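You operate a simulated robot arm through the tools that you are given. There is no shell and no other tool. Be economical: measure what you need, move in short steps, check, and stop when the job is done.

The job below is to be done with a simulated two-armed robot. You get a single attempt, and the scene is never put back.

JOB
Put the white card that says "spare" from the top of the dark bench on top of the carton there and the white card labelled "full" on the top of the wooden bench. Open the upper drawer, take the short orange housing and put it in the inside of the upper drawer, then shut the drawer. Open the lower drawer, put the short pink housing in the inside of the lower drawer and shut the drawer again. Fetch the orange housing from the shelf under the dark bench and set it in the purple tote. Do these in any order.

It is judged by the outcome, as a careful person would: the job done as asked, and still so three seconds after it is handed in. It fails if anything else is knocked over, pushed out of place, dropped, spilled or broken.

ROBOT AND FRAMES
Two 7-joint arms with two-finger parallel grippers on one trunk, on a base that drives. Base frame: it is fixed to the floor where the robot stands at the start and does not move with it; the origin is under the middle of the robot, x ahead of it, y to its left, z up; the surface under the hand at the start is at about z = 900. Lengths are in mm, angles in degrees, forces in N, time in s.
The left shoulder is at the start at [80, 131, 947], the right one opposite. With the tool pointing down near the work surface each hand reaches from about 380 to 840 mm from the robot's upright axis, wherever it stands, measured 20 degrees to its own side. Places, roughly: carton [500, -250, 1000]; inside of the lower drawer [500, 800, 500]; inside of the upper drawer [500, 800, 700]; lower drawer [600, 800, 500]; orange housing [1000, -250, 500]; purple tote (40x30x18 cm) [2900, -3000, 900]; short orange housing [500, 0, 1000]; short pink housing [750, -250, 1000]; top of the wooden bench [400, 1100, 900]; upper drawer [600, 800, 700]; white card [750, -250, 1000]. Payload 1.57 kg a hand.
Tool frame (each hand has its own): the origin (TCP) lies between the finger pads and is the grasp point; the fingertips stand 30 mm ahead of it; z points along the fingers, y is the line along which they close. Largest opening 110 mm; finger width 24, thickness 12; the body of the gripper, 48 by 112 mm, starts 78 mm behind the TCP.
Orientation is that of the tool frame in the base frame, as a unit quaternion [w, x, y, z]. With the fingers straight down and closing along the base's y, the tool's x points along the base's -x, its y along +y and its z along -z.

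CONTROLS
- The arms move only by the tool play_rows. It takes "left_commands", "right_commands" or both (then of equal length, played together; a hand with none holds still); each is a list of rows, each a list of 6 numbers: the shift along the tool's x, y, z in mm, then the turn, a rotation vector about the tool's x, y, z in degrees. In form: [[x, y, z, wx, wy, wz], ...]. A call has 1 to 10 rows; each row is the pose to reach, as a shift and turn from the pose commanded when the call began, along the tool's axes at that moment. "left_hand" and "right_hand" are, for a hand that has rows, the closure, from 0 (fully open) to 1 (shut), set as the call begins (left out, the last holds). Rows are played at 5 a second. More than 50 mm and 8.6 degrees between two rows, or a gripper value outside its range, and nothing of the call is played. A pose out of reach is approached as far as the arm can. The call stops where the force on the tool passes 40 N (or 10 N more than at its start, if that is more) or the arm is blocked; 0.2 s more then pass. Each finger travels about 108 mm/s and halts on what it meets, pressing with about 38 N; the grip force reading is that of the motor and also rises with nothing between the fingers. The clock runs only during rows and for 0.2 s after the last one: add rows that repeat a pose to give the fingers time. It gives the time, the measured TCP pose, the force on the tool (base axes), the opening and the grip force at its end, in the units of the frame above (readings bear some noise), with the torque about the TCP (base axes, N m) and any sound that the robot's microphone picked up, and new pictures: "pictures" is both (left out), scene, wrist or none (wrist: the cameras of the hands that moved).
- Cameras (640 x 400 px; columns grow to the right, rows downward): "scene" is now at [-53.7, 19, 1423.6]; the picture's right is [0.21, -0.98, 0.00], its down [-0.52, -0.11, -0.85] and it looks along [0.83, 0.18, -0.53] (base axes); focal length 214 px, centre (320, 200). "left" rides on the left gripper at [70, -16, -141] in its tool frame; the picture's right is [0.23, 0.97, 0.00], its down [-0.86, 0.20, -0.48] and it looks along [-0.47, 0.11, 0.88] (tool axes); focal length 222 px, centre (320, 200). "right" rides on the right gripper at [70, 16, -141] in its tool frame; the picture's right is [-0.23, 0.97, 0.00], its down [-0.86, -0.20, -0.48] and it looks along [-0.47, -0.11, 0.88] (tool axes); focal length 222 px, centre (320, 200).
- drive_base(legs): drives the robot by 1 to 6 legs, each [ahead, left, turn to the left] in mm, mm and degrees, along the robot's own axes; the way and the turn of a leg run together, so that a leg with both is an arc; at most 1500 mm and 180 degrees a leg. The arms and the cameras ride along, it lands a little off, and it stops where it bumps. It gives what a move gives, and a new picture of the scene camera.
- aim_head(pan, tilt): turns the head with the scene camera to pan (to the left, within 109 degrees either way) and tilt (down, from -29 to 69), counted from straight ahead of the robot. It gives what a move gives, and a new picture of the scene camera.
- measure_at(camera, pixels): for up to 12 pixels [column, row] of the newest picture of that camera ("zoom" is the newest enlarged one), the place [x, y, z] in the base frame of the surface seen there, good to about 2 mm. The clock stands still meanwhile.
- close_up(camera, box): a new picture of the part [left, top, right, bottom] of that camera's present view, enlarged. The clock stands still meanwhile.
- hand_in(): hands the job in; it is judged then, once.

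Work in short steps. Measure before you move; look again where a grasp or a placing could have gone wrong, and mend it. You have 138 turns and 260 pictures in all, those below and enlarged ones among them. Open the grippers and draw the arms clear of the work before you hand the job in, unless the task says otherwise; then end with one line.

The tools are called as name(argument=value, ...) on one line, values as JSON. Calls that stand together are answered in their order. play_rows: Moves the arms, as the interface text tells. Its arguments: {"type":"object","properties":{"left_commands":{"type":"array","items":{"type":"array","items":{"type":"number"}}},"left_hand":{"type":"number"},"right_commands":{"type":"array","items":{"type":"array","items":{"type":"number"}}},"right_hand":{"type":"number"},"pictures":{"type":"string","enum":["both","scene","wrist","none"]}},"required":[]} The other tools are called the same way: drive_base (legs) drives the base; aim_head (pan, tilt) turns the head that bears the scene camera; measure_at (camera, pixels) gives the place of the surface under pixels of a picture; close_up (camera, box) takes an enlarged picture of a part of a camera's view; hand_in () hands the job in.

At the start:

```text
time_s: 0.0
left_position: [531.2, 350.3, 1247.1]
left_tcp_rot: [0.0, 0.0, 1.0, 0.0]
left_ft_force: [-0.7, -0.6, -0.2]
left_wrist_torque: [-0.01, -0.02, 0.0]
left_width: 110.1
left_gripper_force: 0.2
right_position: [557.1, -193.4, 1230.0]
right_tcp_rot: [0.0, -0.001, 1.0, 0.0]
right_ft_force: [0.7, -0.1, -0.6]
right_wrist_torque: [-0.02, -0.01, -0.05]
right_width: 109.7
right_gripper_force: 0.1
robot x, y, heading: [-2.2, -2.0, -0.2]
head pan, tilt: [12.1, 32.2]
```

scene: 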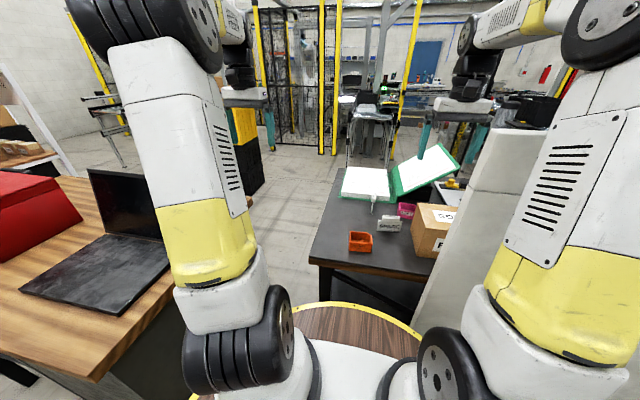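
right: 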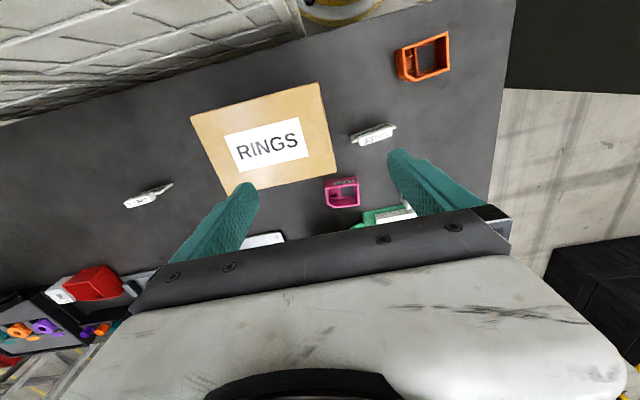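
left: 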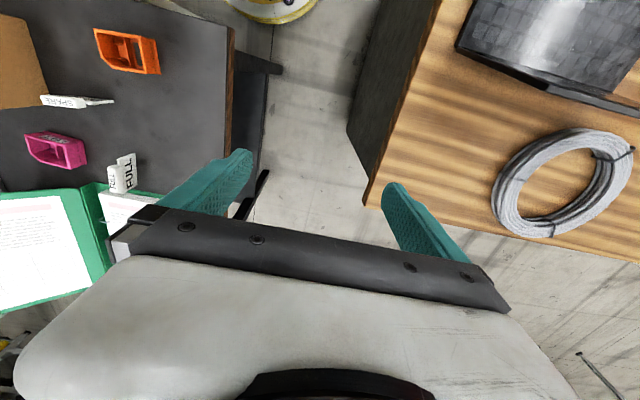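

The right picture shows carton (270,140), orange short housing (422,57), spare card (373,135), pink (342,192); the left shows FULL card (122,172). I measure these and look closer.

measure_at(camera="right", pixels=[[195, 115], [318, 85], [335, 165], [225, 190], [360, 135], [390, 128], [400, 60], [446, 40], [330, 190], [356, 192], [148, 195], [60, 180]])

measure_at(camera="left", pixels=[[110, 180], [130, 160], [45, 101], [110, 101], [30, 145], [80, 155], [100, 40], [155, 65], [180, 120], [230, 40], [380, 190], [440, 20]])

close_up(camera="left", box=[0, 0, 260, 200])

close_up(camera="right", box=[100, 20, 480, 260])

close_up(camera="scene", box=[300, 130, 480, 290])

```text
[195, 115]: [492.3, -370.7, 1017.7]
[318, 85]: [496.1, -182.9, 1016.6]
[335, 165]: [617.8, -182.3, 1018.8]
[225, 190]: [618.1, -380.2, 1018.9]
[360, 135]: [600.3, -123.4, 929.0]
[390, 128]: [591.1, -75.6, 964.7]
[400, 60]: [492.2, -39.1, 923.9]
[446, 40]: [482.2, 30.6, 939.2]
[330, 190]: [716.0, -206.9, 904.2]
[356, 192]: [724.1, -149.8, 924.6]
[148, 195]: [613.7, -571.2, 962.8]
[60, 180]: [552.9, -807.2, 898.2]
```

```text
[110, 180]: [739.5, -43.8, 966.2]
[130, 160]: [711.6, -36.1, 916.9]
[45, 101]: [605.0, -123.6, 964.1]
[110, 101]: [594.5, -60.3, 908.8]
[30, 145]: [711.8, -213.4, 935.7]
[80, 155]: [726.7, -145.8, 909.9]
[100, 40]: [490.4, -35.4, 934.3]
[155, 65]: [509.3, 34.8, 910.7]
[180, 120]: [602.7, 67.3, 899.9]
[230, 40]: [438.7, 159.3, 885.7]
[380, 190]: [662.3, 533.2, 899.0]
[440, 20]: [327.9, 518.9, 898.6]
```

```text
2.00 times, centred on (130, 100) of left
```

zoom: 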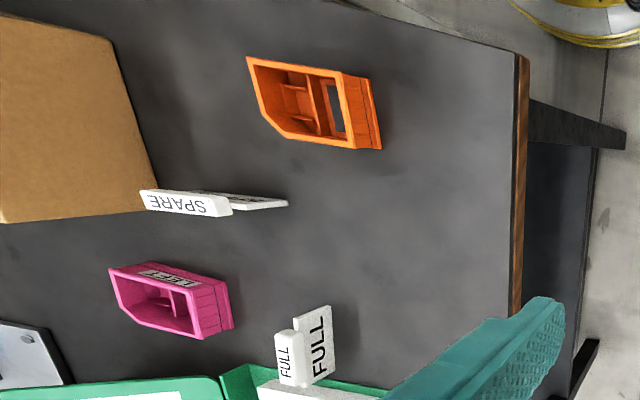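

```text
1.67 times, centred on (290, 140) of right
```

zoom: 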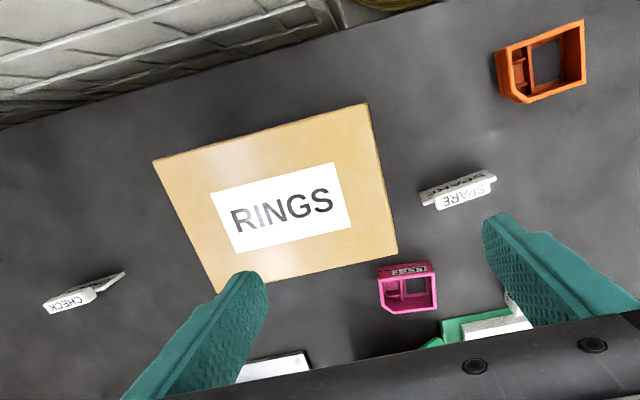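

```text
2.50 times, centred on (390, 210) of scene
```

zoom: 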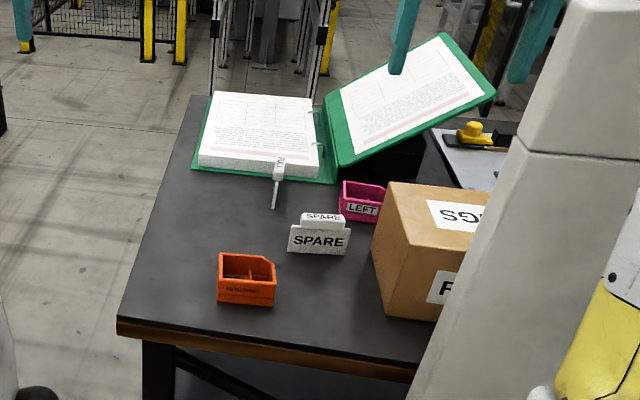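

Now I look to the left for the wooden bench and drawers.

aim_head(pan=75, tilt=45)

aim_head(pan=45, tilt=50)

aim_head(pan=-50, tilt=35)

```text
time_s: 1.3
left_position: [532.0, 349.5, 1246.9]
left_tcp_rot: [0.0, 0.0, 1.0, 0.0]
left_ft_force: [-0.9, -0.3, 0.1]
left_wrist_torque: [-0.03, 0.02, 0.01]
left_width: 109.8
left_gripper_force: 0.0
right_position: [557.6, -194.1, 1230.5]
right_tcp_rot: [0.0, 0.0, 1.0, -0.001]
right_ft_force: [0.1, -0.1, -0.3]
right_wrist_torque: [0.01, 0.0, 0.02]
right_width: 110.1
right_gripper_force: 0.1
robot x, y, heading: [0.6, -0.5, 0.1]
head pan, tilt: [75.0, 45.0]
```

scene: 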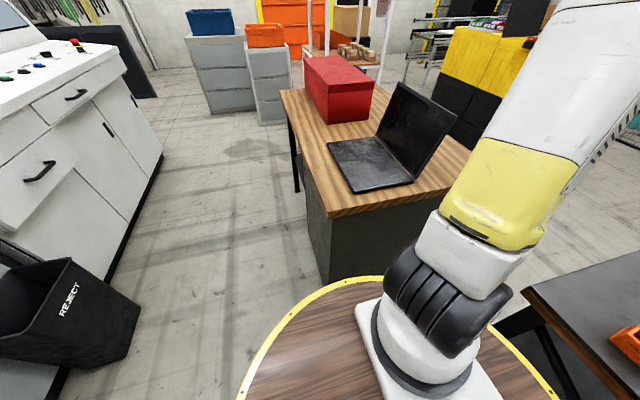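

```text
time_s: 2.3
left_position: [532.4, 350.8, 1247.2]
left_tcp_rot: [0.0, 0.001, 1.0, 0.0]
left_ft_force: [-0.8, -0.1, 1.0]
left_wrist_torque: [-0.02, -0.01, 0.02]
left_width: 110.0
left_gripper_force: 0.0
right_position: [556.9, -194.5, 1229.9]
right_tcp_rot: [0.0, 0.001, 1.0, 0.0]
right_ft_force: [-0.2, -0.2, 0.0]
right_wrist_torque: [0.0, 0.03, 0.01]
right_width: 109.8
right_gripper_force: 0.0
robot x, y, heading: [2.0, 2.4, -0.1]
head pan, tilt: [45.0, 50.0]
```

scene: 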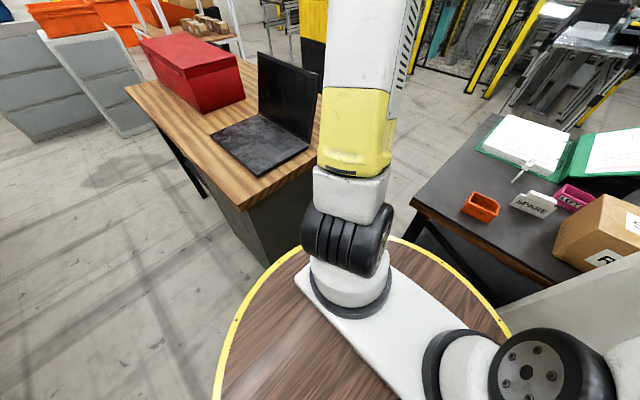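

```text
time_s: 4.0
left_position: [532.6, 350.8, 1246.5]
left_tcp_rot: [0.0, 0.0, 1.0, 0.0]
left_ft_force: [0.2, 0.4, 0.4]
left_wrist_torque: [-0.03, -0.02, -0.01]
left_width: 110.0
left_gripper_force: 0.0
right_position: [557.9, -194.4, 1230.1]
right_tcp_rot: [0.0, 0.0, 1.0, 0.0]
right_ft_force: [0.1, -0.6, 0.4]
right_wrist_torque: [-0.01, -0.02, 0.0]
right_width: 109.7
right_gripper_force: 0.1
robot x, y, heading: [0.6, -1.7, -0.1]
head pan, tilt: [-50.0, 35.0]
```

scene: 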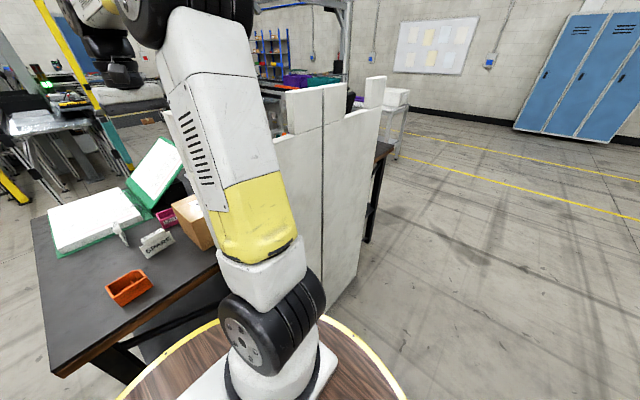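

The bench geometry needs measuring; I aim back left.

aim_head(pan=65, tilt=45)

```text
time_s: 5.9
left_position: [531.8, 351.0, 1247.9]
left_tcp_rot: [0.0, 0.0, 1.0, 0.0]
left_ft_force: [-0.1, 0.3, 0.1]
left_wrist_torque: [-0.01, 0.04, 0.02]
left_width: 110.1
left_gripper_force: 0.0
right_position: [557.2, -194.7, 1230.6]
right_tcp_rot: [-0.001, 0.0, 1.0, 0.0]
right_ft_force: [-0.1, 0.9, 0.2]
right_wrist_torque: [0.01, 0.0, 0.05]
right_width: 110.0
right_gripper_force: 0.0
robot x, y, heading: [-0.6, 0.5, -0.0]
head pan, tilt: [65.0, 45.0]
```

scene: 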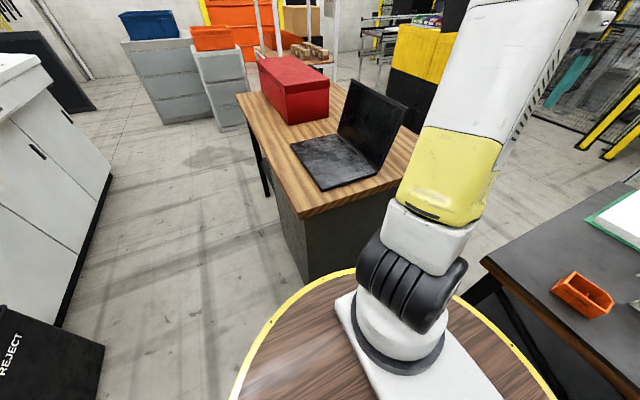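

measure_at(camera="scene", pixels=[[302, 215], [241, 96], [350, 190], [340, 90], [405, 150], [330, 188], [378, 165], [295, 147], [300, 240], [330, 240], [283, 190], [268, 150]])

close_up(camera="scene", box=[200, 40, 480, 300])

```text
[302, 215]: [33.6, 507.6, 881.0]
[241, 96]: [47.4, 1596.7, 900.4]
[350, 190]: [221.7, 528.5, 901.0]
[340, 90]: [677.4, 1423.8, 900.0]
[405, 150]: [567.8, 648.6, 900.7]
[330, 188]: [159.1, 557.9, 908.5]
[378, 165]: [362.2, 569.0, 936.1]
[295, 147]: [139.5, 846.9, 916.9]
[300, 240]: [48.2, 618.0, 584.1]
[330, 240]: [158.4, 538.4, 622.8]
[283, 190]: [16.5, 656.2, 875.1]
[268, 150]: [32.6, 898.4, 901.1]
```

```text
1.54 times, centred on (340, 170) of scene
```

zoom: 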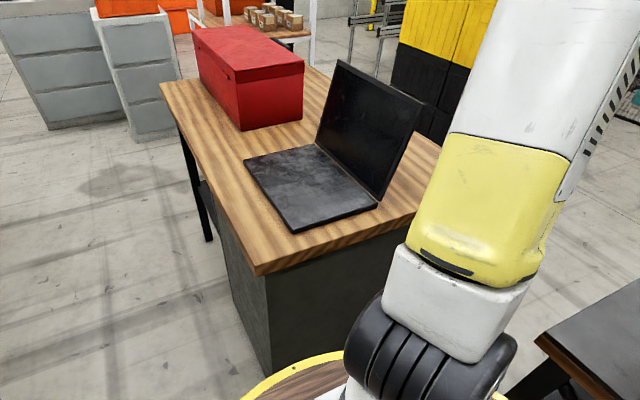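

The drawers must be on the far (+x) face. I measure the obstacles for a route round the bench's left end.

measure_at(camera="scene", pixels=[[345, 270], [250, 345], [470, 302], [90, 375], [105, 345], [60, 320], [112, 180], [222, 130], [247, 123], [210, 110], [300, 52], [340, 72]])

aim_head(pan=95, tilt=30)

aim_head(pan=40, tilt=20)

```text
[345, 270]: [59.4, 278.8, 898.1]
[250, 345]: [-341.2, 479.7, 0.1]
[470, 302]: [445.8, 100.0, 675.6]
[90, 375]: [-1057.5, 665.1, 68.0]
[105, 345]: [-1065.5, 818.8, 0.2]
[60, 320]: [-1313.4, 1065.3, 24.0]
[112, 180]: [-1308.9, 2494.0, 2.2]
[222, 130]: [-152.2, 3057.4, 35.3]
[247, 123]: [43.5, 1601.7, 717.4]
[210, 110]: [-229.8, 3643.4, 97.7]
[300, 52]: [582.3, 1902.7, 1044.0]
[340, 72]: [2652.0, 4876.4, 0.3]
```

```text
time_s: 6.9
left_position: [532.1, 350.8, 1247.9]
left_tcp_rot: [0.001, 0.0, 1.0, 0.0]
left_ft_force: [-0.5, -0.5, 0.2]
left_wrist_torque: [0.0, 0.0, -0.01]
left_width: 110.1
left_gripper_force: 0.1
right_position: [558.0, -194.9, 1228.9]
right_tcp_rot: [0.0, 0.0, 1.0, 0.0]
right_ft_force: [-0.3, 0.4, 0.1]
right_wrist_torque: [-0.01, -0.01, -0.02]
right_width: 109.9
right_gripper_force: 0.0
robot x, y, heading: [2.6, -0.9, 0.1]
head pan, tilt: [95.0, 30.0]
```

scene: 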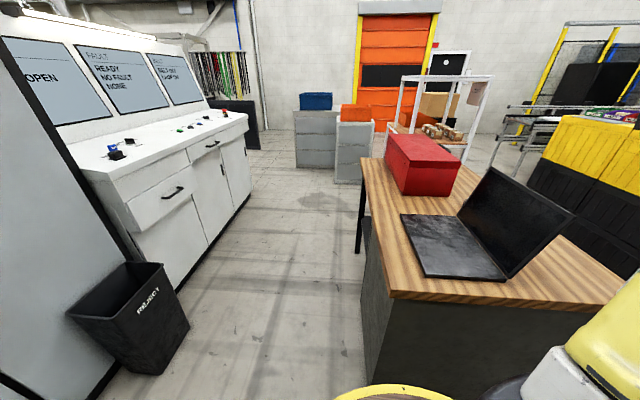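

```text
time_s: 8.1
left_position: [531.8, 350.5, 1247.1]
left_tcp_rot: [0.0, 0.0, 1.0, 0.001]
left_ft_force: [0.5, -0.3, -0.6]
left_wrist_torque: [0.0, -0.01, -0.02]
left_width: 110.1
left_gripper_force: 0.0
right_position: [556.5, -194.6, 1230.7]
right_tcp_rot: [0.0, 0.0, 1.0, 0.0]
right_ft_force: [-0.5, -0.7, -0.7]
right_wrist_torque: [0.01, 0.01, 0.03]
right_width: 110.1
right_gripper_force: 0.2
robot x, y, heading: [-3.7, -0.6, 0.1]
head pan, tilt: [40.0, 20.0]
```

scene: 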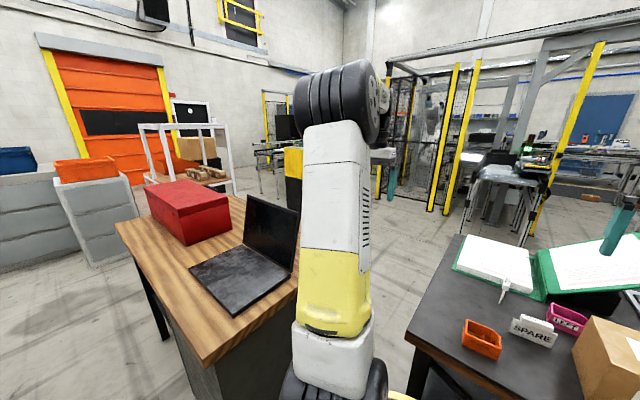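

I check the obstacles here, then look right for the alternative route.

measure_at(camera="scene", pixels=[[142, 210], [235, 192], [150, 180], [228, 125], [140, 128], [285, 150], [300, 200], [268, 175], [430, 208], [478, 235], [520, 243], [392, 200]])

aim_head(pan=-65, tilt=40)

```text
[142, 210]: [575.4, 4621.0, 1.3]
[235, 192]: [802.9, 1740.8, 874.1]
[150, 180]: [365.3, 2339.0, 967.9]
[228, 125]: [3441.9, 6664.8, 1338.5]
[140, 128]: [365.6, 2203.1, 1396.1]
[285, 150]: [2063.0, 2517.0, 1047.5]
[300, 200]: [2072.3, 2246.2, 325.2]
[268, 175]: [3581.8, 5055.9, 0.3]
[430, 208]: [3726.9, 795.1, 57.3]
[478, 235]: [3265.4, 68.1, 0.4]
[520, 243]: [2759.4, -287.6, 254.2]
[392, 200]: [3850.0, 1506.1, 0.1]
```

```text
time_s: 9.9
left_position: [532.0, 351.2, 1246.1]
left_tcp_rot: [0.0, 0.0, 1.0, 0.0]
left_ft_force: [0.4, 0.5, -0.1]
left_wrist_torque: [-0.03, 0.03, -0.02]
left_width: 109.9
left_gripper_force: 0.2
right_position: [557.2, -195.7, 1230.8]
right_tcp_rot: [0.0, 0.001, 1.0, 0.001]
right_ft_force: [0.6, -0.5, 0.0]
right_wrist_torque: [-0.01, 0.01, 0.0]
right_width: 110.0
right_gripper_force: 0.1
robot x, y, heading: [1.7, 1.6, 0.1]
head pan, tilt: [-65.0, 40.0]
```

scene: 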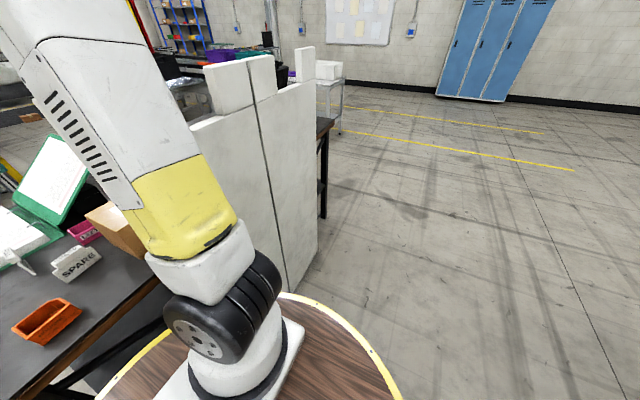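

measure_at(camera="scene", pixels=[[295, 285], [317, 215], [318, 255], [313, 90], [200, 125], [330, 122], [325, 215], [322, 150], [340, 130], [318, 80], [240, 190], [295, 110]])

close_up(camera="scene", box=[140, 0, 420, 200])

```text
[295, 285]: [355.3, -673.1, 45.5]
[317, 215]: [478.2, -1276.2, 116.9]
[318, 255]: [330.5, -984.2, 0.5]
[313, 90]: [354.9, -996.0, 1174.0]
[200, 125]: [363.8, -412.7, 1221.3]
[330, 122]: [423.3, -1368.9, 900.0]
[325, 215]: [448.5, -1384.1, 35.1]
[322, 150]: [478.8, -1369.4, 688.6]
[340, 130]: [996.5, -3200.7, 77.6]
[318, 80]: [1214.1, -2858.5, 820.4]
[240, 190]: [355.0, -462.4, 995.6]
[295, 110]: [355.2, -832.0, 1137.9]
```

```text
2.00 times, centred on (280, 100) of scene
```

zoom: 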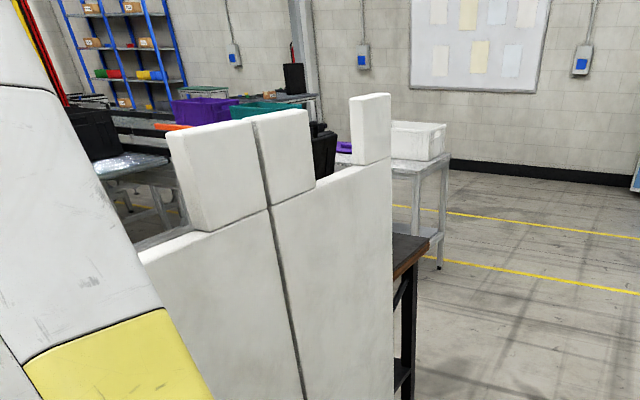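

I aim the head at the cards to see their form.

aim_head(pan=-12, tilt=45)

close_up(camera="right", box=[320, 100, 440, 180])

close_up(camera="left", box=[70, 130, 190, 210])

```text
time_s: 11.2
left_position: [532.8, 351.0, 1246.6]
left_tcp_rot: [0.0, 0.0, 1.0, 0.0]
left_ft_force: [-0.9, 0.1, 0.7]
left_wrist_torque: [-0.03, 0.02, -0.01]
left_width: 109.8
left_gripper_force: 0.1
right_position: [558.1, -194.1, 1230.0]
right_tcp_rot: [-0.001, 0.0, 1.0, 0.0]
right_ft_force: [-0.1, 0.6, -0.6]
right_wrist_torque: [0.0, 0.0, -0.01]
right_width: 109.9
right_gripper_force: 0.1
robot x, y, heading: [1.8, -3.5, -0.2]
head pan, tilt: [-12.0, 45.0]
```

scene: 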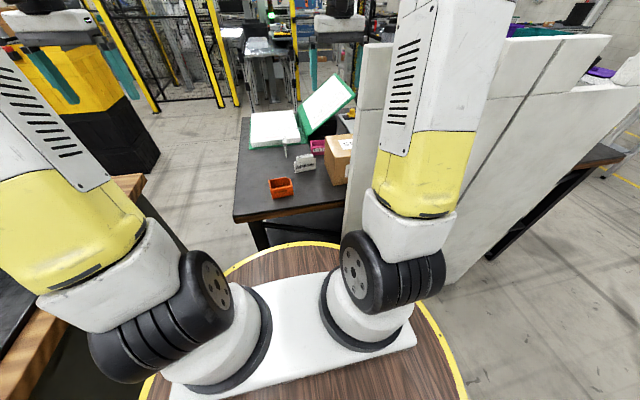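

```text
5.00 times, centred on (380, 140) of right
```

zoom: 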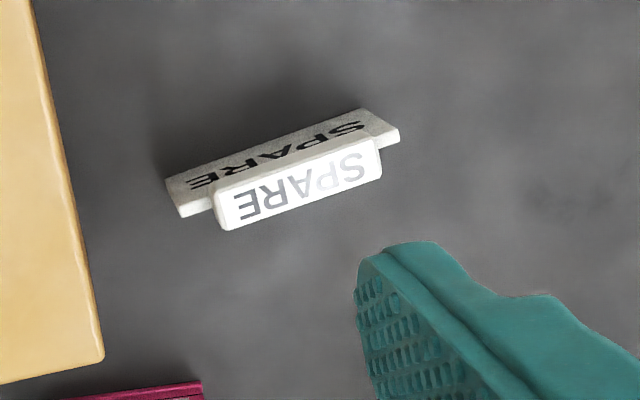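

```text
5.00 times, centred on (130, 170) of left
```

zoom: 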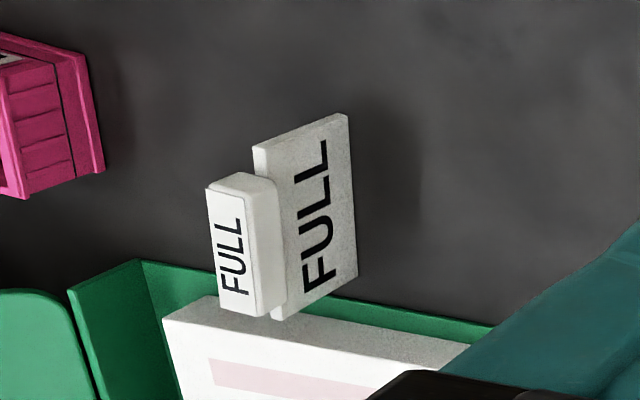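

The card is an upright plate with a grip block on top. I measure the FULL card in this zoom, then the SPARE card.

measure_at(camera="zoom", pixels=[[210, 195], [240, 185], [272, 188], [225, 300], [258, 308], [345, 120], [355, 270], [280, 318], [260, 150], [240, 250], [300, 130], [435, 315]])

close_up(camera="right", box=[320, 100, 440, 180])

measure_at(camera="zoom", pixels=[[220, 195], [230, 222], [375, 145], [375, 170], [185, 185], [375, 120], [395, 140], [185, 208], [300, 185], [280, 160], [290, 100], [98, 360]])

```text
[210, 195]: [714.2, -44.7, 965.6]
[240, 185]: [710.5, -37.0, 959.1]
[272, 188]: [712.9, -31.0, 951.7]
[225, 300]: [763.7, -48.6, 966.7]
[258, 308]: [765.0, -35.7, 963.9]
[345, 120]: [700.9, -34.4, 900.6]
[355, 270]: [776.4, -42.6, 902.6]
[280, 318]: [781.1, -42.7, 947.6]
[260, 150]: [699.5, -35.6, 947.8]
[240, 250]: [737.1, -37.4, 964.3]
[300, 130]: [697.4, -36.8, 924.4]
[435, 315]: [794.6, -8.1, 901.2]
```

```text
5.00 times, centred on (380, 140) of right
```

zoom: 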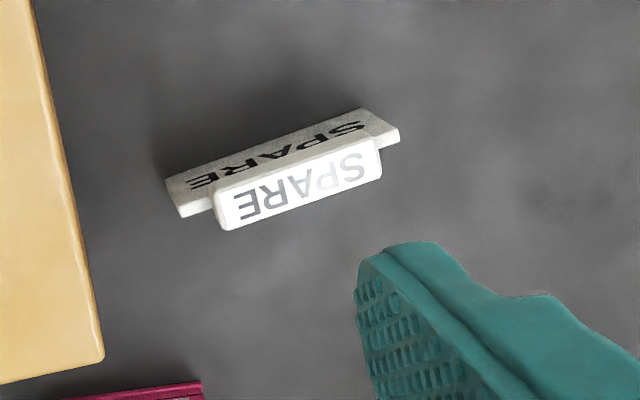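

```text
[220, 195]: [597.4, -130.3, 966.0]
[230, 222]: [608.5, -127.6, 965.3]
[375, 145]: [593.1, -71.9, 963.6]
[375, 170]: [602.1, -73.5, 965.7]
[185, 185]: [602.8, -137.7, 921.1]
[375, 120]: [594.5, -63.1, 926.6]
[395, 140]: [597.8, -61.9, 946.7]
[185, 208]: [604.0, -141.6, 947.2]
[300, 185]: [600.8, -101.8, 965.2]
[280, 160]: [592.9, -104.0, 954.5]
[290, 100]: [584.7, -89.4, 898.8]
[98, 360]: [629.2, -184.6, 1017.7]
```

SPARE: grip block centre about (600.5,-101), z 948–966, plate yawed about 5°. I bring the right hand over it and turn it 85° so it closes across the card.

play_rows(right_commands=[[-4, 9, 0, 0, 0, 8.5], [-9, 19, 0, 0, 0, 17], [-13, 28, 0, 0, 0, 25.5], [-17, 37, 0, 0, 0, 34], [-22, 47, 0, 0, 0, 42.5], [-26, 56, 0, 0, 0, 51], [-30, 65, 0, 0, 0, 59.6], [-34, 75, 0, 0, 0, 68.1], [-39, 84, 0, 0, 0, 76.7], [-43, 93.3, 0, 0, 0, 85.2]], right_hand=0.3, pictures="wrist")

```text
time_s: 13.4
left_position: [533.2, 351.5, 1246.9]
left_tcp_rot: [0.0, 0.0, 1.0, 0.0]
left_ft_force: [0.1, 0.9, -0.7]
left_wrist_torque: [0.04, 0.0, -0.02]
left_width: 110.2
left_gripper_force: 0.1
right_position: [600.3, -101.3, 1230.7]
right_tcp_rot: [0.0, 0.678, 0.735, 0.0]
right_ft_force: [0.8, -0.3, 0.3]
right_wrist_torque: [0.01, -0.02, 0.0]
right_width: 76.9
right_gripper_force: 0.1
robot x, y, heading: [1.5, 1.0, -0.1]
head pan, tilt: [-12.0, 45.0]
```

right: 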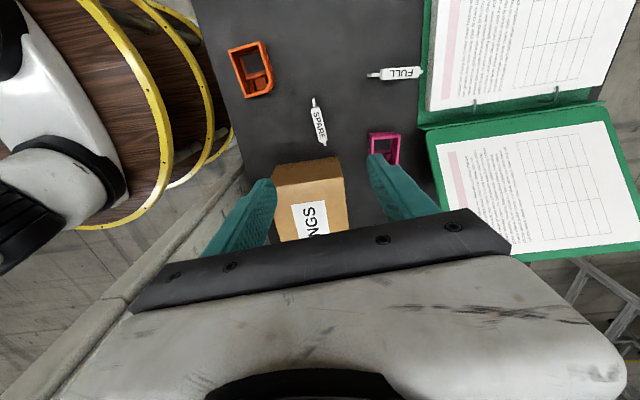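

Turn worked. I descend over the SPARE card to TCP z≈957.

play_rows(right_commands=[[0, 0, 50, 0, 0, 0], [0, 0, 100, 0, 0, 0], [0, 0, 150, 0, 0, 0], [0, 0, 200, 0, 0, 0], [0, 0, 230, 0, 0, 0], [0, 0, 255, 0, 0, 0], [0, 0, 273, 0, 0, 0], [0, 0, 273, 0, 0, 0]], pictures="wrist")

```text
time_s: 15.2
left_position: [532.9, 351.2, 1245.6]
left_tcp_rot: [0.0, 0.0, 1.0, 0.0]
left_ft_force: [0.1, -0.3, -0.4]
left_wrist_torque: [0.0, 0.0, -0.01]
left_width: 110.1
left_gripper_force: 0.0
right_position: [601.0, -101.3, 956.8]
right_tcp_rot: [0.0, 0.677, 0.736, 0.0]
right_ft_force: [0.2, 0.2, -0.7]
right_wrist_torque: [-0.01, -0.02, -0.02]
right_width: 77.2
right_gripper_force: 0.0
robot x, y, heading: [0.4, -5.4, 0.2]
head pan, tilt: [-12.0, 45.0]
```

right: 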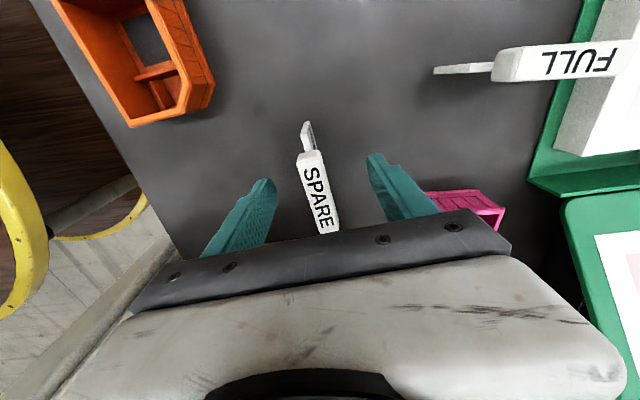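

Card is between the fingers; I close on it and lift 155 mm.

play_rows(right_commands=[[0, 0, 0, 0, 0, 0], [0, 0, 0, 0, 0, 0], [0, 0, 0, 0, 0, 0], [0, 0, 0, 0, 0, 0], [0, 0, -30, 0, 0, 0], [0, 0, -75, 0, 0, 0], [0, 0, -120, 0, 0, 0], [0, 0, -155, 0, 0, 0], [0, 0, -155, 0, 0, 0]], right_hand=1, pictures="wrist")

```text
time_s: 17.2
left_position: [532.6, 350.7, 1246.5]
left_tcp_rot: [0.0, 0.0, 1.0, 0.0]
left_ft_force: [1.3, 0.3, -0.8]
left_wrist_torque: [0.0, 0.01, 0.03]
left_width: 109.8
left_gripper_force: 0.2
right_position: [601.6, -100.1, 1112.3]
right_tcp_rot: [0.0, 0.677, 0.736, 0.001]
right_ft_force: [0.9, -0.2, -0.5]
right_wrist_torque: [0.0, 0.03, 0.02]
right_width: 15.0
right_gripper_force: 31.0
robot x, y, heading: [0.1, 1.5, -0.0]
head pan, tilt: [-12.0, 45.0]
```

right: 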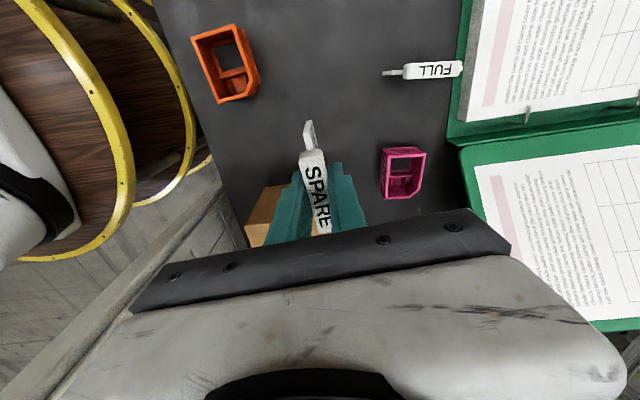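

Held (width 15). Carton top centre is about (556,-282,1018); I carry the card there.

play_rows(right_commands=[[-35, -12, 0, 0, 0, 0], [-70, -24, 0, 0, 0, 0], [-105, -36, 0, 0, 0, 0], [-140, -48, 0, 0, 0, 0], [-175.5, -60.5, 0, 0, 0, 0], [-175.5, -60.5, 0, 0, 0, 0], [-175.5, -60.5, 20, 0, 0, 0], [-175.5, -60.5, 20, 0, 0, 0]], pictures="both")

```text
time_s: 19.0
left_position: [531.5, 350.3, 1247.1]
left_tcp_rot: [0.0, 0.0, 1.0, 0.0]
left_ft_force: [-0.6, -0.2, -0.3]
left_wrist_torque: [0.01, 0.01, 0.01]
left_width: 110.1
left_gripper_force: 0.1
right_position: [555.9, -280.5, 1092.1]
right_tcp_rot: [0.0, 0.677, 0.736, 0.0]
right_ft_force: [-0.5, -0.1, -0.3]
right_wrist_torque: [0.03, -0.02, -0.01]
right_width: 15.0
right_gripper_force: 31.4
robot x, y, heading: [2.1, -1.0, 0.3]
head pan, tilt: [-12.0, 45.0]
```

scene: 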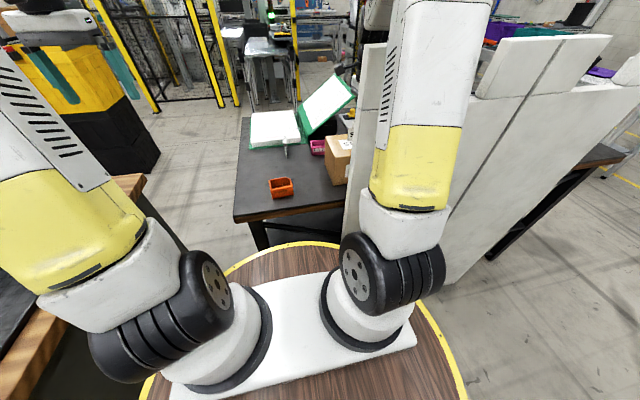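
right: 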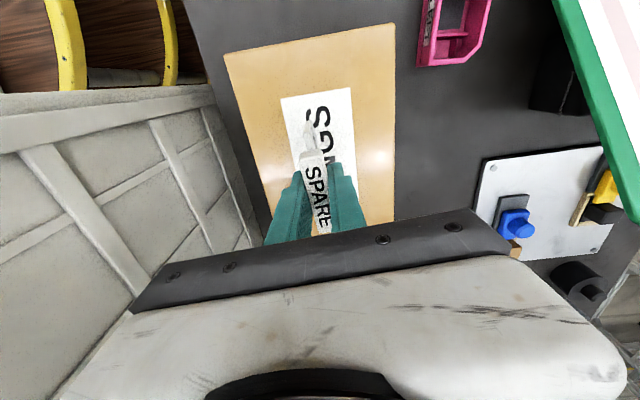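

Over the carton; bottom of card at ~1035. I lower 16 mm gently.

play_rows(right_commands=[[0, 0, 6, 0, 0, 0], [0, 0, 11, 0, 0, 0], [0, 0, 14, 0, 0, 0], [0, 0, 16, 0, 0, 0], [0, 0, 16, 0, 0, 0]], pictures="none")

```text
time_s: 20.2
left_position: [531.6, 351.0, 1247.5]
left_tcp_rot: [0.0, 0.0, 1.0, 0.0]
left_ft_force: [-1.0, 0.8, 1.0]
left_wrist_torque: [-0.01, 0.03, 0.01]
left_width: 110.0
left_gripper_force: 0.0
right_position: [556.5, -281.7, 1077.6]
right_tcp_rot: [0.0, 0.677, 0.736, 0.001]
right_ft_force: [-2.6, 0.3, 18.0]
right_wrist_torque: [0.12, 0.12, -0.01]
right_width: 15.2
right_gripper_force: 30.9
robot x, y, heading: [-1.1, -0.4, -0.0]
head pan, tilt: [-12.0, 45.0]
```

Contact (18 N). I open slightly and withdraw upwards.

play_rows(right_commands=[[0, 0, -1.5, 0, 0, 0], [0, 0, -1.5, 0, 0, 0], [0, 0, -1.5, 0, 0, 0], [0, 0, -1.5, 0, 0, 0], [0, 0, -25, 0, 0, 0], [0, 0, -70, 0, 0, 0], [0, 0, -115, 0, 0, 0], [0, 0, -150, 0, 0, 0], [0, 0, -150, 0, 0, 0]], right_hand=0.4, pictures="wrist")

```text
time_s: 22.2
left_position: [531.1, 352.2, 1248.3]
left_tcp_rot: [-0.001, -0.001, 1.0, -0.001]
left_ft_force: [0.4, -0.4, -0.5]
left_wrist_torque: [-0.01, 0.02, -0.03]
left_width: 110.0
left_gripper_force: 0.0
right_position: [555.2, -281.8, 1226.5]
right_tcp_rot: [0.0, 0.677, 0.736, 0.0]
right_ft_force: [-0.8, 0.0, -0.6]
right_wrist_torque: [0.0, -0.02, 0.0]
right_width: 65.7
right_gripper_force: 0.0
robot x, y, heading: [0.6, 0.5, 0.2]
head pan, tilt: [-12.0, 45.0]
```

right: 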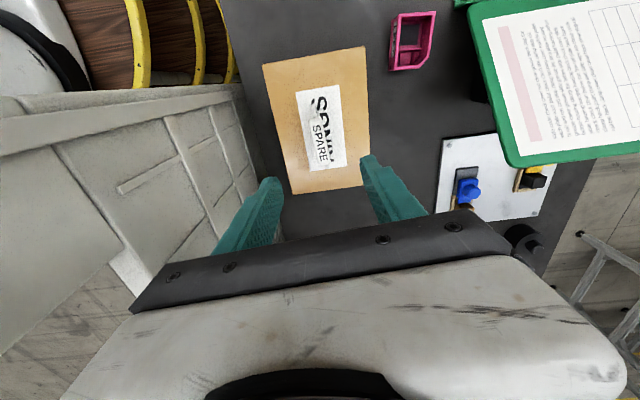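

SPARE stands on the carton. Next FULL with the left hand; I check the binder's clearance first.

close_up(camera="scene", box=[230, 60, 370, 210])

measure_at(camera="scene", pixels=[[250, 146], [298, 138], [308, 138], [335, 76], [355, 96], [297, 110], [320, 100], [285, 145], [352, 165], [302, 135]])

```text
2.67 times, centred on (300, 135) of scene
```

zoom: 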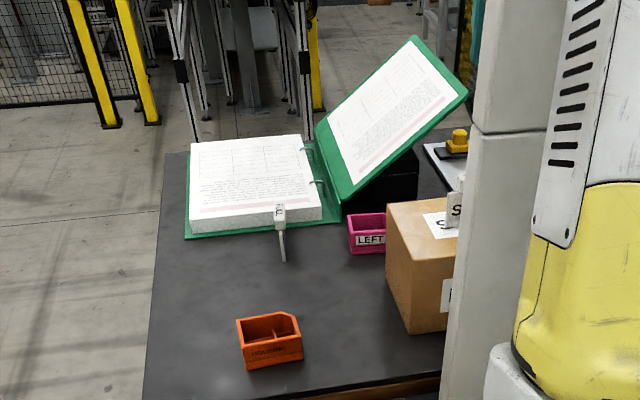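

```text
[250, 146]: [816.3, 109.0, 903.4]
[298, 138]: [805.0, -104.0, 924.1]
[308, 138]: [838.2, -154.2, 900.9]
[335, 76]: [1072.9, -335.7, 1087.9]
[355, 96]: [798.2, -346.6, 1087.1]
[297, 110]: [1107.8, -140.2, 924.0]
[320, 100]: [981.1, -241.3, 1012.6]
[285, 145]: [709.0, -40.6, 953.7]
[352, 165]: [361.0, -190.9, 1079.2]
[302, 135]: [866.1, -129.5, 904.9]
```

Clear. I bring the left hand over FULL (739,-41).

play_rows(left_commands=[[-21, -39, 0, 0, 0, 0.5], [-41, -78, 0, 0, 0, 1], [-62, -118, 0, 0, 0, 1.6], [-83, -157, 0, 0, 0, 2.1], [-104, -196, 0, 0, 0, 2.7], [-124, -235, 0, 0, 0, 3.2], [-145, -274, 0, 0, 0, 3.8], [-166, -314, 0, 0, 0, 4.3], [-186, -353, 0, 0, 0, 4.8], [-207, -392, 0, 0, 0, 5.4]], left_hand=0.3, pictures="wrist")

```text
time_s: 24.4
left_position: [688.1, -36.5, 1224.6]
left_tcp_rot: [0.001, 0.046, 0.999, 0.0]
left_ft_force: [1.6, 1.2, -0.5]
left_wrist_torque: [-0.04, 0.07, 0.02]
left_width: 76.8
left_gripper_force: 0.1
left hand out of reach, approached as far as the arm can: row 9, 10
right_position: [555.7, -280.6, 1225.4]
right_tcp_rot: [0.0, 0.677, 0.736, 0.0]
right_ft_force: [0.6, 0.0, 0.3]
right_wrist_torque: [-0.03, 0.06, -0.02]
right_width: 66.3
right_gripper_force: 0.1
robot x, y, heading: [0.9, 0.7, -0.1]
head pan, tilt: [-12.0, 45.0]
```

left: 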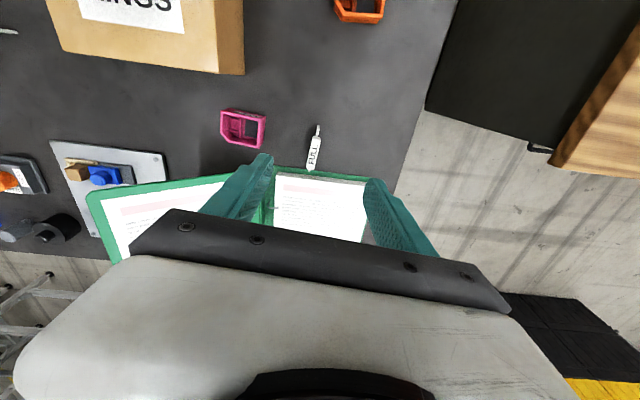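

At the reach limit at this height; lower it should reach. I descend to about z 1080 and read.

play_rows(left_commands=[[0, 0, 40, 0, 0, 0], [0, 0, 80, 0, 0, 0], [0, 0, 120, 0, 0, 0], [0, 0, 150, 0, 0, 0], [0, 0, 150, 0, 0, 0]], pictures="wrist")

```text
time_s: 25.6
left_position: [688.8, -34.3, 1072.9]
left_tcp_rot: [0.001, 0.048, 0.999, 0.001]
left_ft_force: [0.5, 0.5, 0.0]
left_wrist_torque: [0.01, 0.01, -0.02]
left_width: 77.3
left_gripper_force: 0.0
right_position: [556.6, -281.2, 1225.4]
right_tcp_rot: [0.0, 0.677, 0.736, 0.0]
right_ft_force: [0.0, 0.2, -0.7]
right_wrist_torque: [-0.01, -0.05, 0.0]
right_width: 65.7
right_gripper_force: 0.0
robot x, y, heading: [-1.1, 1.0, -0.3]
head pan, tilt: [-12.0, 45.0]
```

left: 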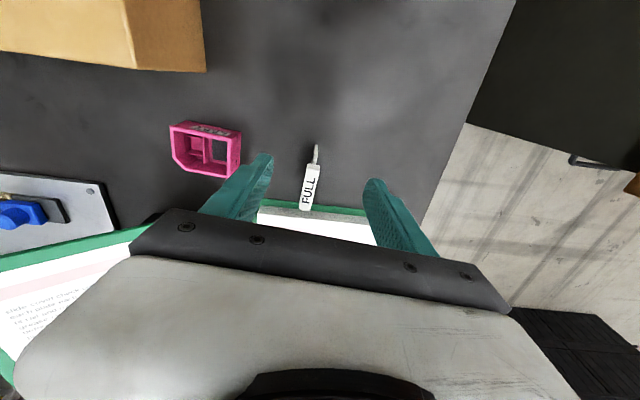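

Now shift 50 mm ahead to (739,-41) at this height.

play_rows(left_commands=[[-25, -1, 10, 0, 0, 0], [-50.6, -2, 20, 0, 0, 0], [-50.6, -2, 20, 0, 0, 0]], pictures="wrist")

```text
time_s: 26.4
left_position: [740.8, -41.1, 1053.1]
left_tcp_rot: [0.0, 0.047, 0.999, 0.0]
left_ft_force: [0.3, 0.2, -0.1]
left_wrist_torque: [0.01, -0.02, 0.0]
left_width: 77.3
left_gripper_force: 0.2
right_position: [555.1, -280.0, 1224.8]
right_tcp_rot: [0.0, 0.677, 0.736, 0.0]
right_ft_force: [-0.3, 0.2, -1.1]
right_wrist_torque: [-0.01, 0.0, -0.03]
right_width: 65.9
right_gripper_force: 0.0
robot x, y, heading: [-2.2, -0.1, 0.1]
head pan, tilt: [-12.0, 45.0]
```

left: 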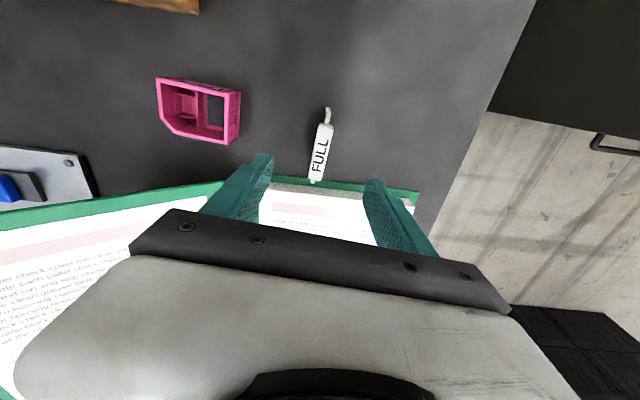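

Aligned (card column 320 between tips 262/375). I descend to z≈957.

play_rows(left_commands=[[0, 0, 35, 0, 0, 0], [0, 0, 65, 0, 0, 0], [0, 0, 85, 0, 0, 0], [0, 0, 96, 0, 0, 0], [0, 0, 96, 0, 0, 0]], pictures="wrist")

```text
time_s: 27.6
left_position: [740.6, -40.7, 956.2]
left_tcp_rot: [0.0, 0.048, 0.999, 0.0]
left_ft_force: [0.0, -0.7, -0.2]
left_wrist_torque: [-0.01, 0.02, -0.02]
left_width: 77.0
left_gripper_force: 0.0
right_position: [555.5, -281.0, 1225.6]
right_tcp_rot: [0.0, 0.678, 0.735, -0.001]
right_ft_force: [0.7, -0.6, -0.9]
right_wrist_torque: [-0.01, -0.02, 0.01]
right_width: 66.1
right_gripper_force: 0.1
robot x, y, heading: [1.5, -0.5, 0.0]
head pan, tilt: [-12.0, 45.0]
```

left: 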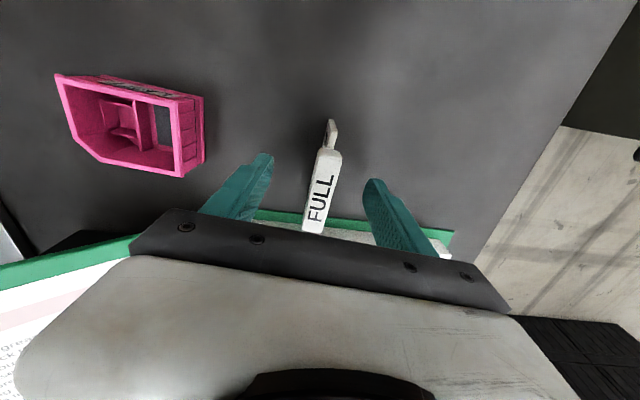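

Good. Close and lift 150 mm.

play_rows(left_commands=[[0, 0, 0, 0, 0, 0], [0, 0, 0, 0, 0, 0], [0, 0, 0, 0, 0, 0], [0, 0, 0, 0, 0, 0], [0, 0, -30, 0, 0, 0], [0, 0, -70, 0, 0, 0], [0, 0, -110, 0, 0, 0], [0, 0, -110, 0, 0, 0]], left_hand=1, pictures="wrist")

```text
time_s: 29.4
left_position: [741.3, -41.4, 1064.7]
left_tcp_rot: [0.001, 0.047, 0.999, 0.0]
left_ft_force: [0.3, -0.8, -1.0]
left_wrist_torque: [0.0, 0.0, -0.01]
left_width: 15.0
left_gripper_force: 30.9
right_position: [554.5, -280.7, 1226.0]
right_tcp_rot: [0.0, 0.677, 0.736, 0.0]
right_ft_force: [-0.6, -0.4, -0.2]
right_wrist_torque: [-0.02, 0.03, -0.01]
right_width: 66.0
right_gripper_force: 0.0
robot x, y, heading: [-0.0, -0.4, -0.1]
head pan, tilt: [-12.0, 45.0]
```

left: 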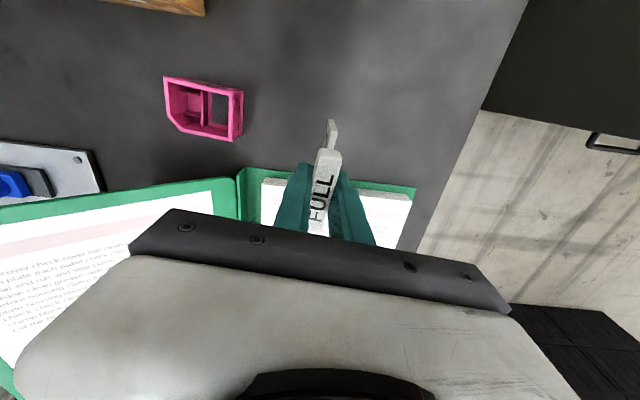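

Held. I carry it up and left toward the wooden bench, to about (600,300,1200).

play_rows(left_commands=[[17, 33, -14, 0, 0, 0], [34, 65, -27, 0, 0, 0], [52, 98, -41, 0, 0, 0], [69, 130, -54, 0, 0, 0], [86, 163, -68, 0, 0, 0], [103, 196, -81, 0, 0, 0], [121, 228, -95, 0, 0, 0], [138, 261, -108, 0, 0, 0], [155, 293, -122, 0, 0, 0], [172, 326, -135, 0, 0, 0]], pictures="none")

play_rows(left_commands=[[3, 35, 0, 0, 0, -1], [6, 70, 0, 0, 0, -2], [9, 105, 0, 0, 0, -3], [12, 140, 0, 0, 0, -4], [15, 170, 0, 0, 0, -5.4], [15, 170, 0, 0, 0, -5.4]], pictures="wrist")

```text
time_s: 31.6
left_position: [600.3, 302.2, 1199.8]
left_tcp_rot: [0.0, 0.047, 0.999, 0.0]
left_ft_force: [0.3, -0.1, -0.9]
left_wrist_torque: [0.02, 0.03, 0.0]
left_width: 15.2
left_gripper_force: 31.3
right_position: [557.0, -281.9, 1224.4]
right_tcp_rot: [0.0, 0.677, 0.736, 0.0]
right_ft_force: [0.0, -0.6, -0.3]
right_wrist_torque: [0.04, 0.01, 0.05]
right_width: 65.8
right_gripper_force: 0.1
robot x, y, heading: [4.5, 0.9, 0.1]
head pan, tilt: [-12.0, 45.0]
```

```text
time_s: 33.0
left_position: [602.2, 473.3, 1201.9]
left_tcp_rot: [0.0, 0.0, 1.0, 0.0]
left_ft_force: [0.2, -0.5, -0.7]
left_wrist_torque: [0.03, 0.02, 0.03]
left_width: 15.4
left_gripper_force: 30.8
right_position: [555.4, -280.6, 1225.1]
right_tcp_rot: [0.0, 0.677, 0.736, 0.0]
right_ft_force: [-1.1, 0.1, 0.3]
right_wrist_torque: [-0.03, 0.0, -0.02]
right_width: 66.2
right_gripper_force: 0.0
robot x, y, heading: [2.3, -1.0, 0.2]
head pan, tilt: [-12.0, 45.0]
```

left: 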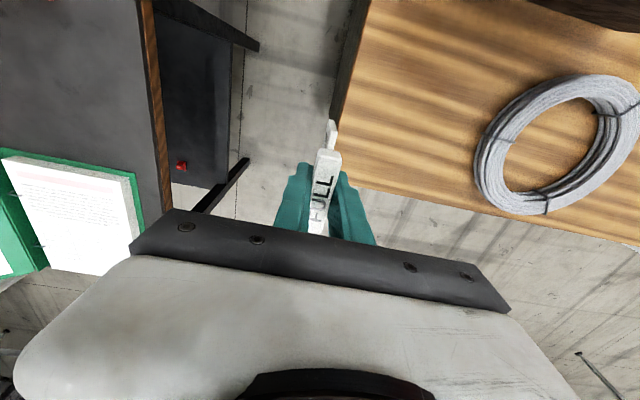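

measure_at(camera="left", pixels=[[345, 115], [355, 180], [370, 10], [480, 190], [478, 150], [520, 90], [540, 5], [430, 110], [420, 195], [545, 210], [570, 78], [365, 55]])

```text
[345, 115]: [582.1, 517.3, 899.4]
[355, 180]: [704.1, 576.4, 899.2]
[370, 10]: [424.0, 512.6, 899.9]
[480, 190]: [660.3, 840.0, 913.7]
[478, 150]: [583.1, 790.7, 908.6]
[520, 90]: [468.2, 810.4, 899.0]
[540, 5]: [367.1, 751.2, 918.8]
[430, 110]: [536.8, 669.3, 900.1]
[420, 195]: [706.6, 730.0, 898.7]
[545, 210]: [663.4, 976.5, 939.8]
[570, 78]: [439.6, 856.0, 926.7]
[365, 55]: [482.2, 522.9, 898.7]
```

Free wood around (540,590). I move there and down to ~15 mm above.

play_rows(left_commands=[[20, 39, 0, 0, 0, 0], [41, 78, 0, 0, 0, 0], [62, 117, 0, 0, 0, 0], [62, 117, 45, 0, 0, 0], [62, 117, 90, 0, 0, 0], [62, 117, 135, 0, 0, 0], [62, 117, 180, 0, 0, 0], [62, 117, 215, 0, 0, 0], [62, 117, 232, 0, 0, 0], [62, 117, 232, 0, 0, 0]], pictures="wrist")

```text
time_s: 35.2
left_position: [537.9, 586.0, 968.5]
left_tcp_rot: [0.0, 0.0, 1.0, 0.0]
left_ft_force: [-0.6, -1.4, 0.2]
left_wrist_torque: [0.0, 0.0, 0.03]
left_width: 15.1
left_gripper_force: 30.6
right_position: [555.8, -280.7, 1225.7]
right_tcp_rot: [-0.001, 0.677, 0.736, 0.0]
right_ft_force: [-0.5, -0.6, 0.2]
right_wrist_torque: [-0.01, -0.02, -0.07]
right_width: 66.4
right_gripper_force: 0.1
robot x, y, heading: [-1.1, 1.7, 0.2]
head pan, tilt: [-12.0, 45.0]
```

left: 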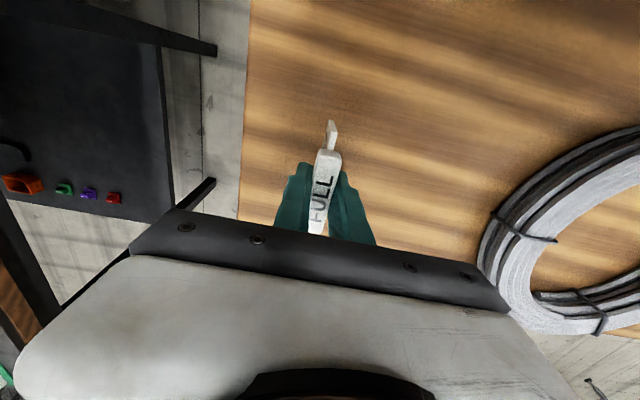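

I lower the last 13 mm gently.

play_rows(left_commands=[[0, 0, 6, 0, 0, 0], [0, 0, 10, 0, 0, 0], [0, 0, 13, 0, 0, 0], [0, 0, 13, 0, 0, 0]], pictures="none")

```text
time_s: 36.2
left_position: [539.2, 586.0, 957.6]
left_tcp_rot: [0.0, 0.0, 1.0, 0.001]
left_ft_force: [-0.7, -0.5, 4.9]
left_wrist_torque: [-0.07, 0.05, 0.0]
left_width: 15.0
left_gripper_force: 31.0
right_position: [555.3, -281.2, 1225.8]
right_tcp_rot: [0.0, 0.677, 0.736, 0.0]
right_ft_force: [-0.1, -0.8, 0.2]
right_wrist_torque: [0.01, -0.02, 0.0]
right_width: 66.1
right_gripper_force: 0.2
robot x, y, heading: [0.7, 3.4, -0.0]
head pan, tilt: [-12.0, 45.0]
```

Touching down (5 N). I release and rise.

play_rows(left_commands=[[0, 0, 0, 0, 0, 0], [0, 0, 0, 0, 0, 0], [0, 0, 0, 0, 0, 0], [0, 0, -25, 0, 0, 0], [0, 0, -70, 0, 0, 0], [0, 0, -115, 0, 0, 0], [0, 0, -160, 0, 0, 0], [0, 0, -205, 0, 0, 0], [0, 0, -245, 0, 0, 0]], left_hand=0.4, pictures="wrist")

```text
time_s: 38.2
left_position: [539.5, 586.2, 1199.4]
left_tcp_rot: [-0.001, 0.0, 1.0, 0.0]
left_ft_force: [1.0, -0.1, 0.2]
left_wrist_torque: [0.04, -0.03, 0.0]
left_width: 65.7
left_gripper_force: 0.0
right_position: [556.6, -280.5, 1225.0]
right_tcp_rot: [0.0, 0.677, 0.736, 0.001]
right_ft_force: [0.6, 0.8, 1.1]
right_wrist_torque: [0.01, 0.02, 0.01]
right_width: 65.7
right_gripper_force: 0.0
robot x, y, heading: [1.3, -0.3, -0.1]
head pan, tilt: [-12.0, 45.0]
```

left: 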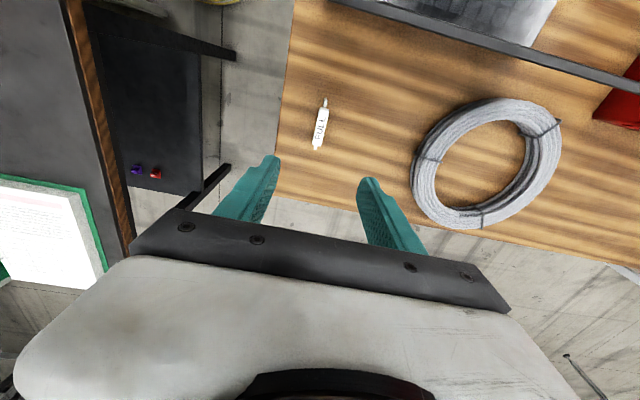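

FULL stands well. Now left hand to above the short orange housing to look.

play_rows(left_commands=[[6, -50, 0, 0, 0, 0], [12, -100, 0, 0, 0, 0], [18, -150, 0, 0, 0, 0], [24, -200, 0, 0, 0, 0], [30, -250, 0, 0, 0, 0], [36, -300, 0, 0, 0, 0], [42, -350, 0, 0, 0, 0], [48, -400, 0, 0, 0, 0], [50, -450, 0, 0, 0, 0], [50, -500, 0, 0, 0, 0]], pictures="none")

play_rows(left_commands=[[0, -43, 40, 0, 0, 0], [0, -86, 80, 0, 0, 0], [0, -86, 100, 0, 0, 0]], left_hand=0, pictures="wrist")

close_up(camera="left", box=[220, 40, 420, 180])

```text
refused: row 1 steps farther than a row can; nothing moved
```

```text
refused: row 1 steps farther than a row can; nothing moved
```

```text
2.86 times, centred on (320, 110) of left
```

zoom: 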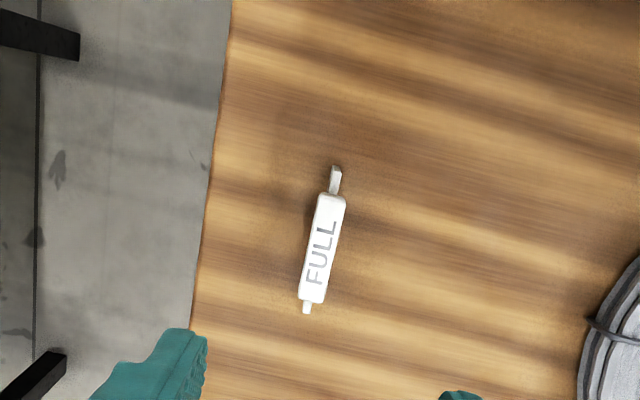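

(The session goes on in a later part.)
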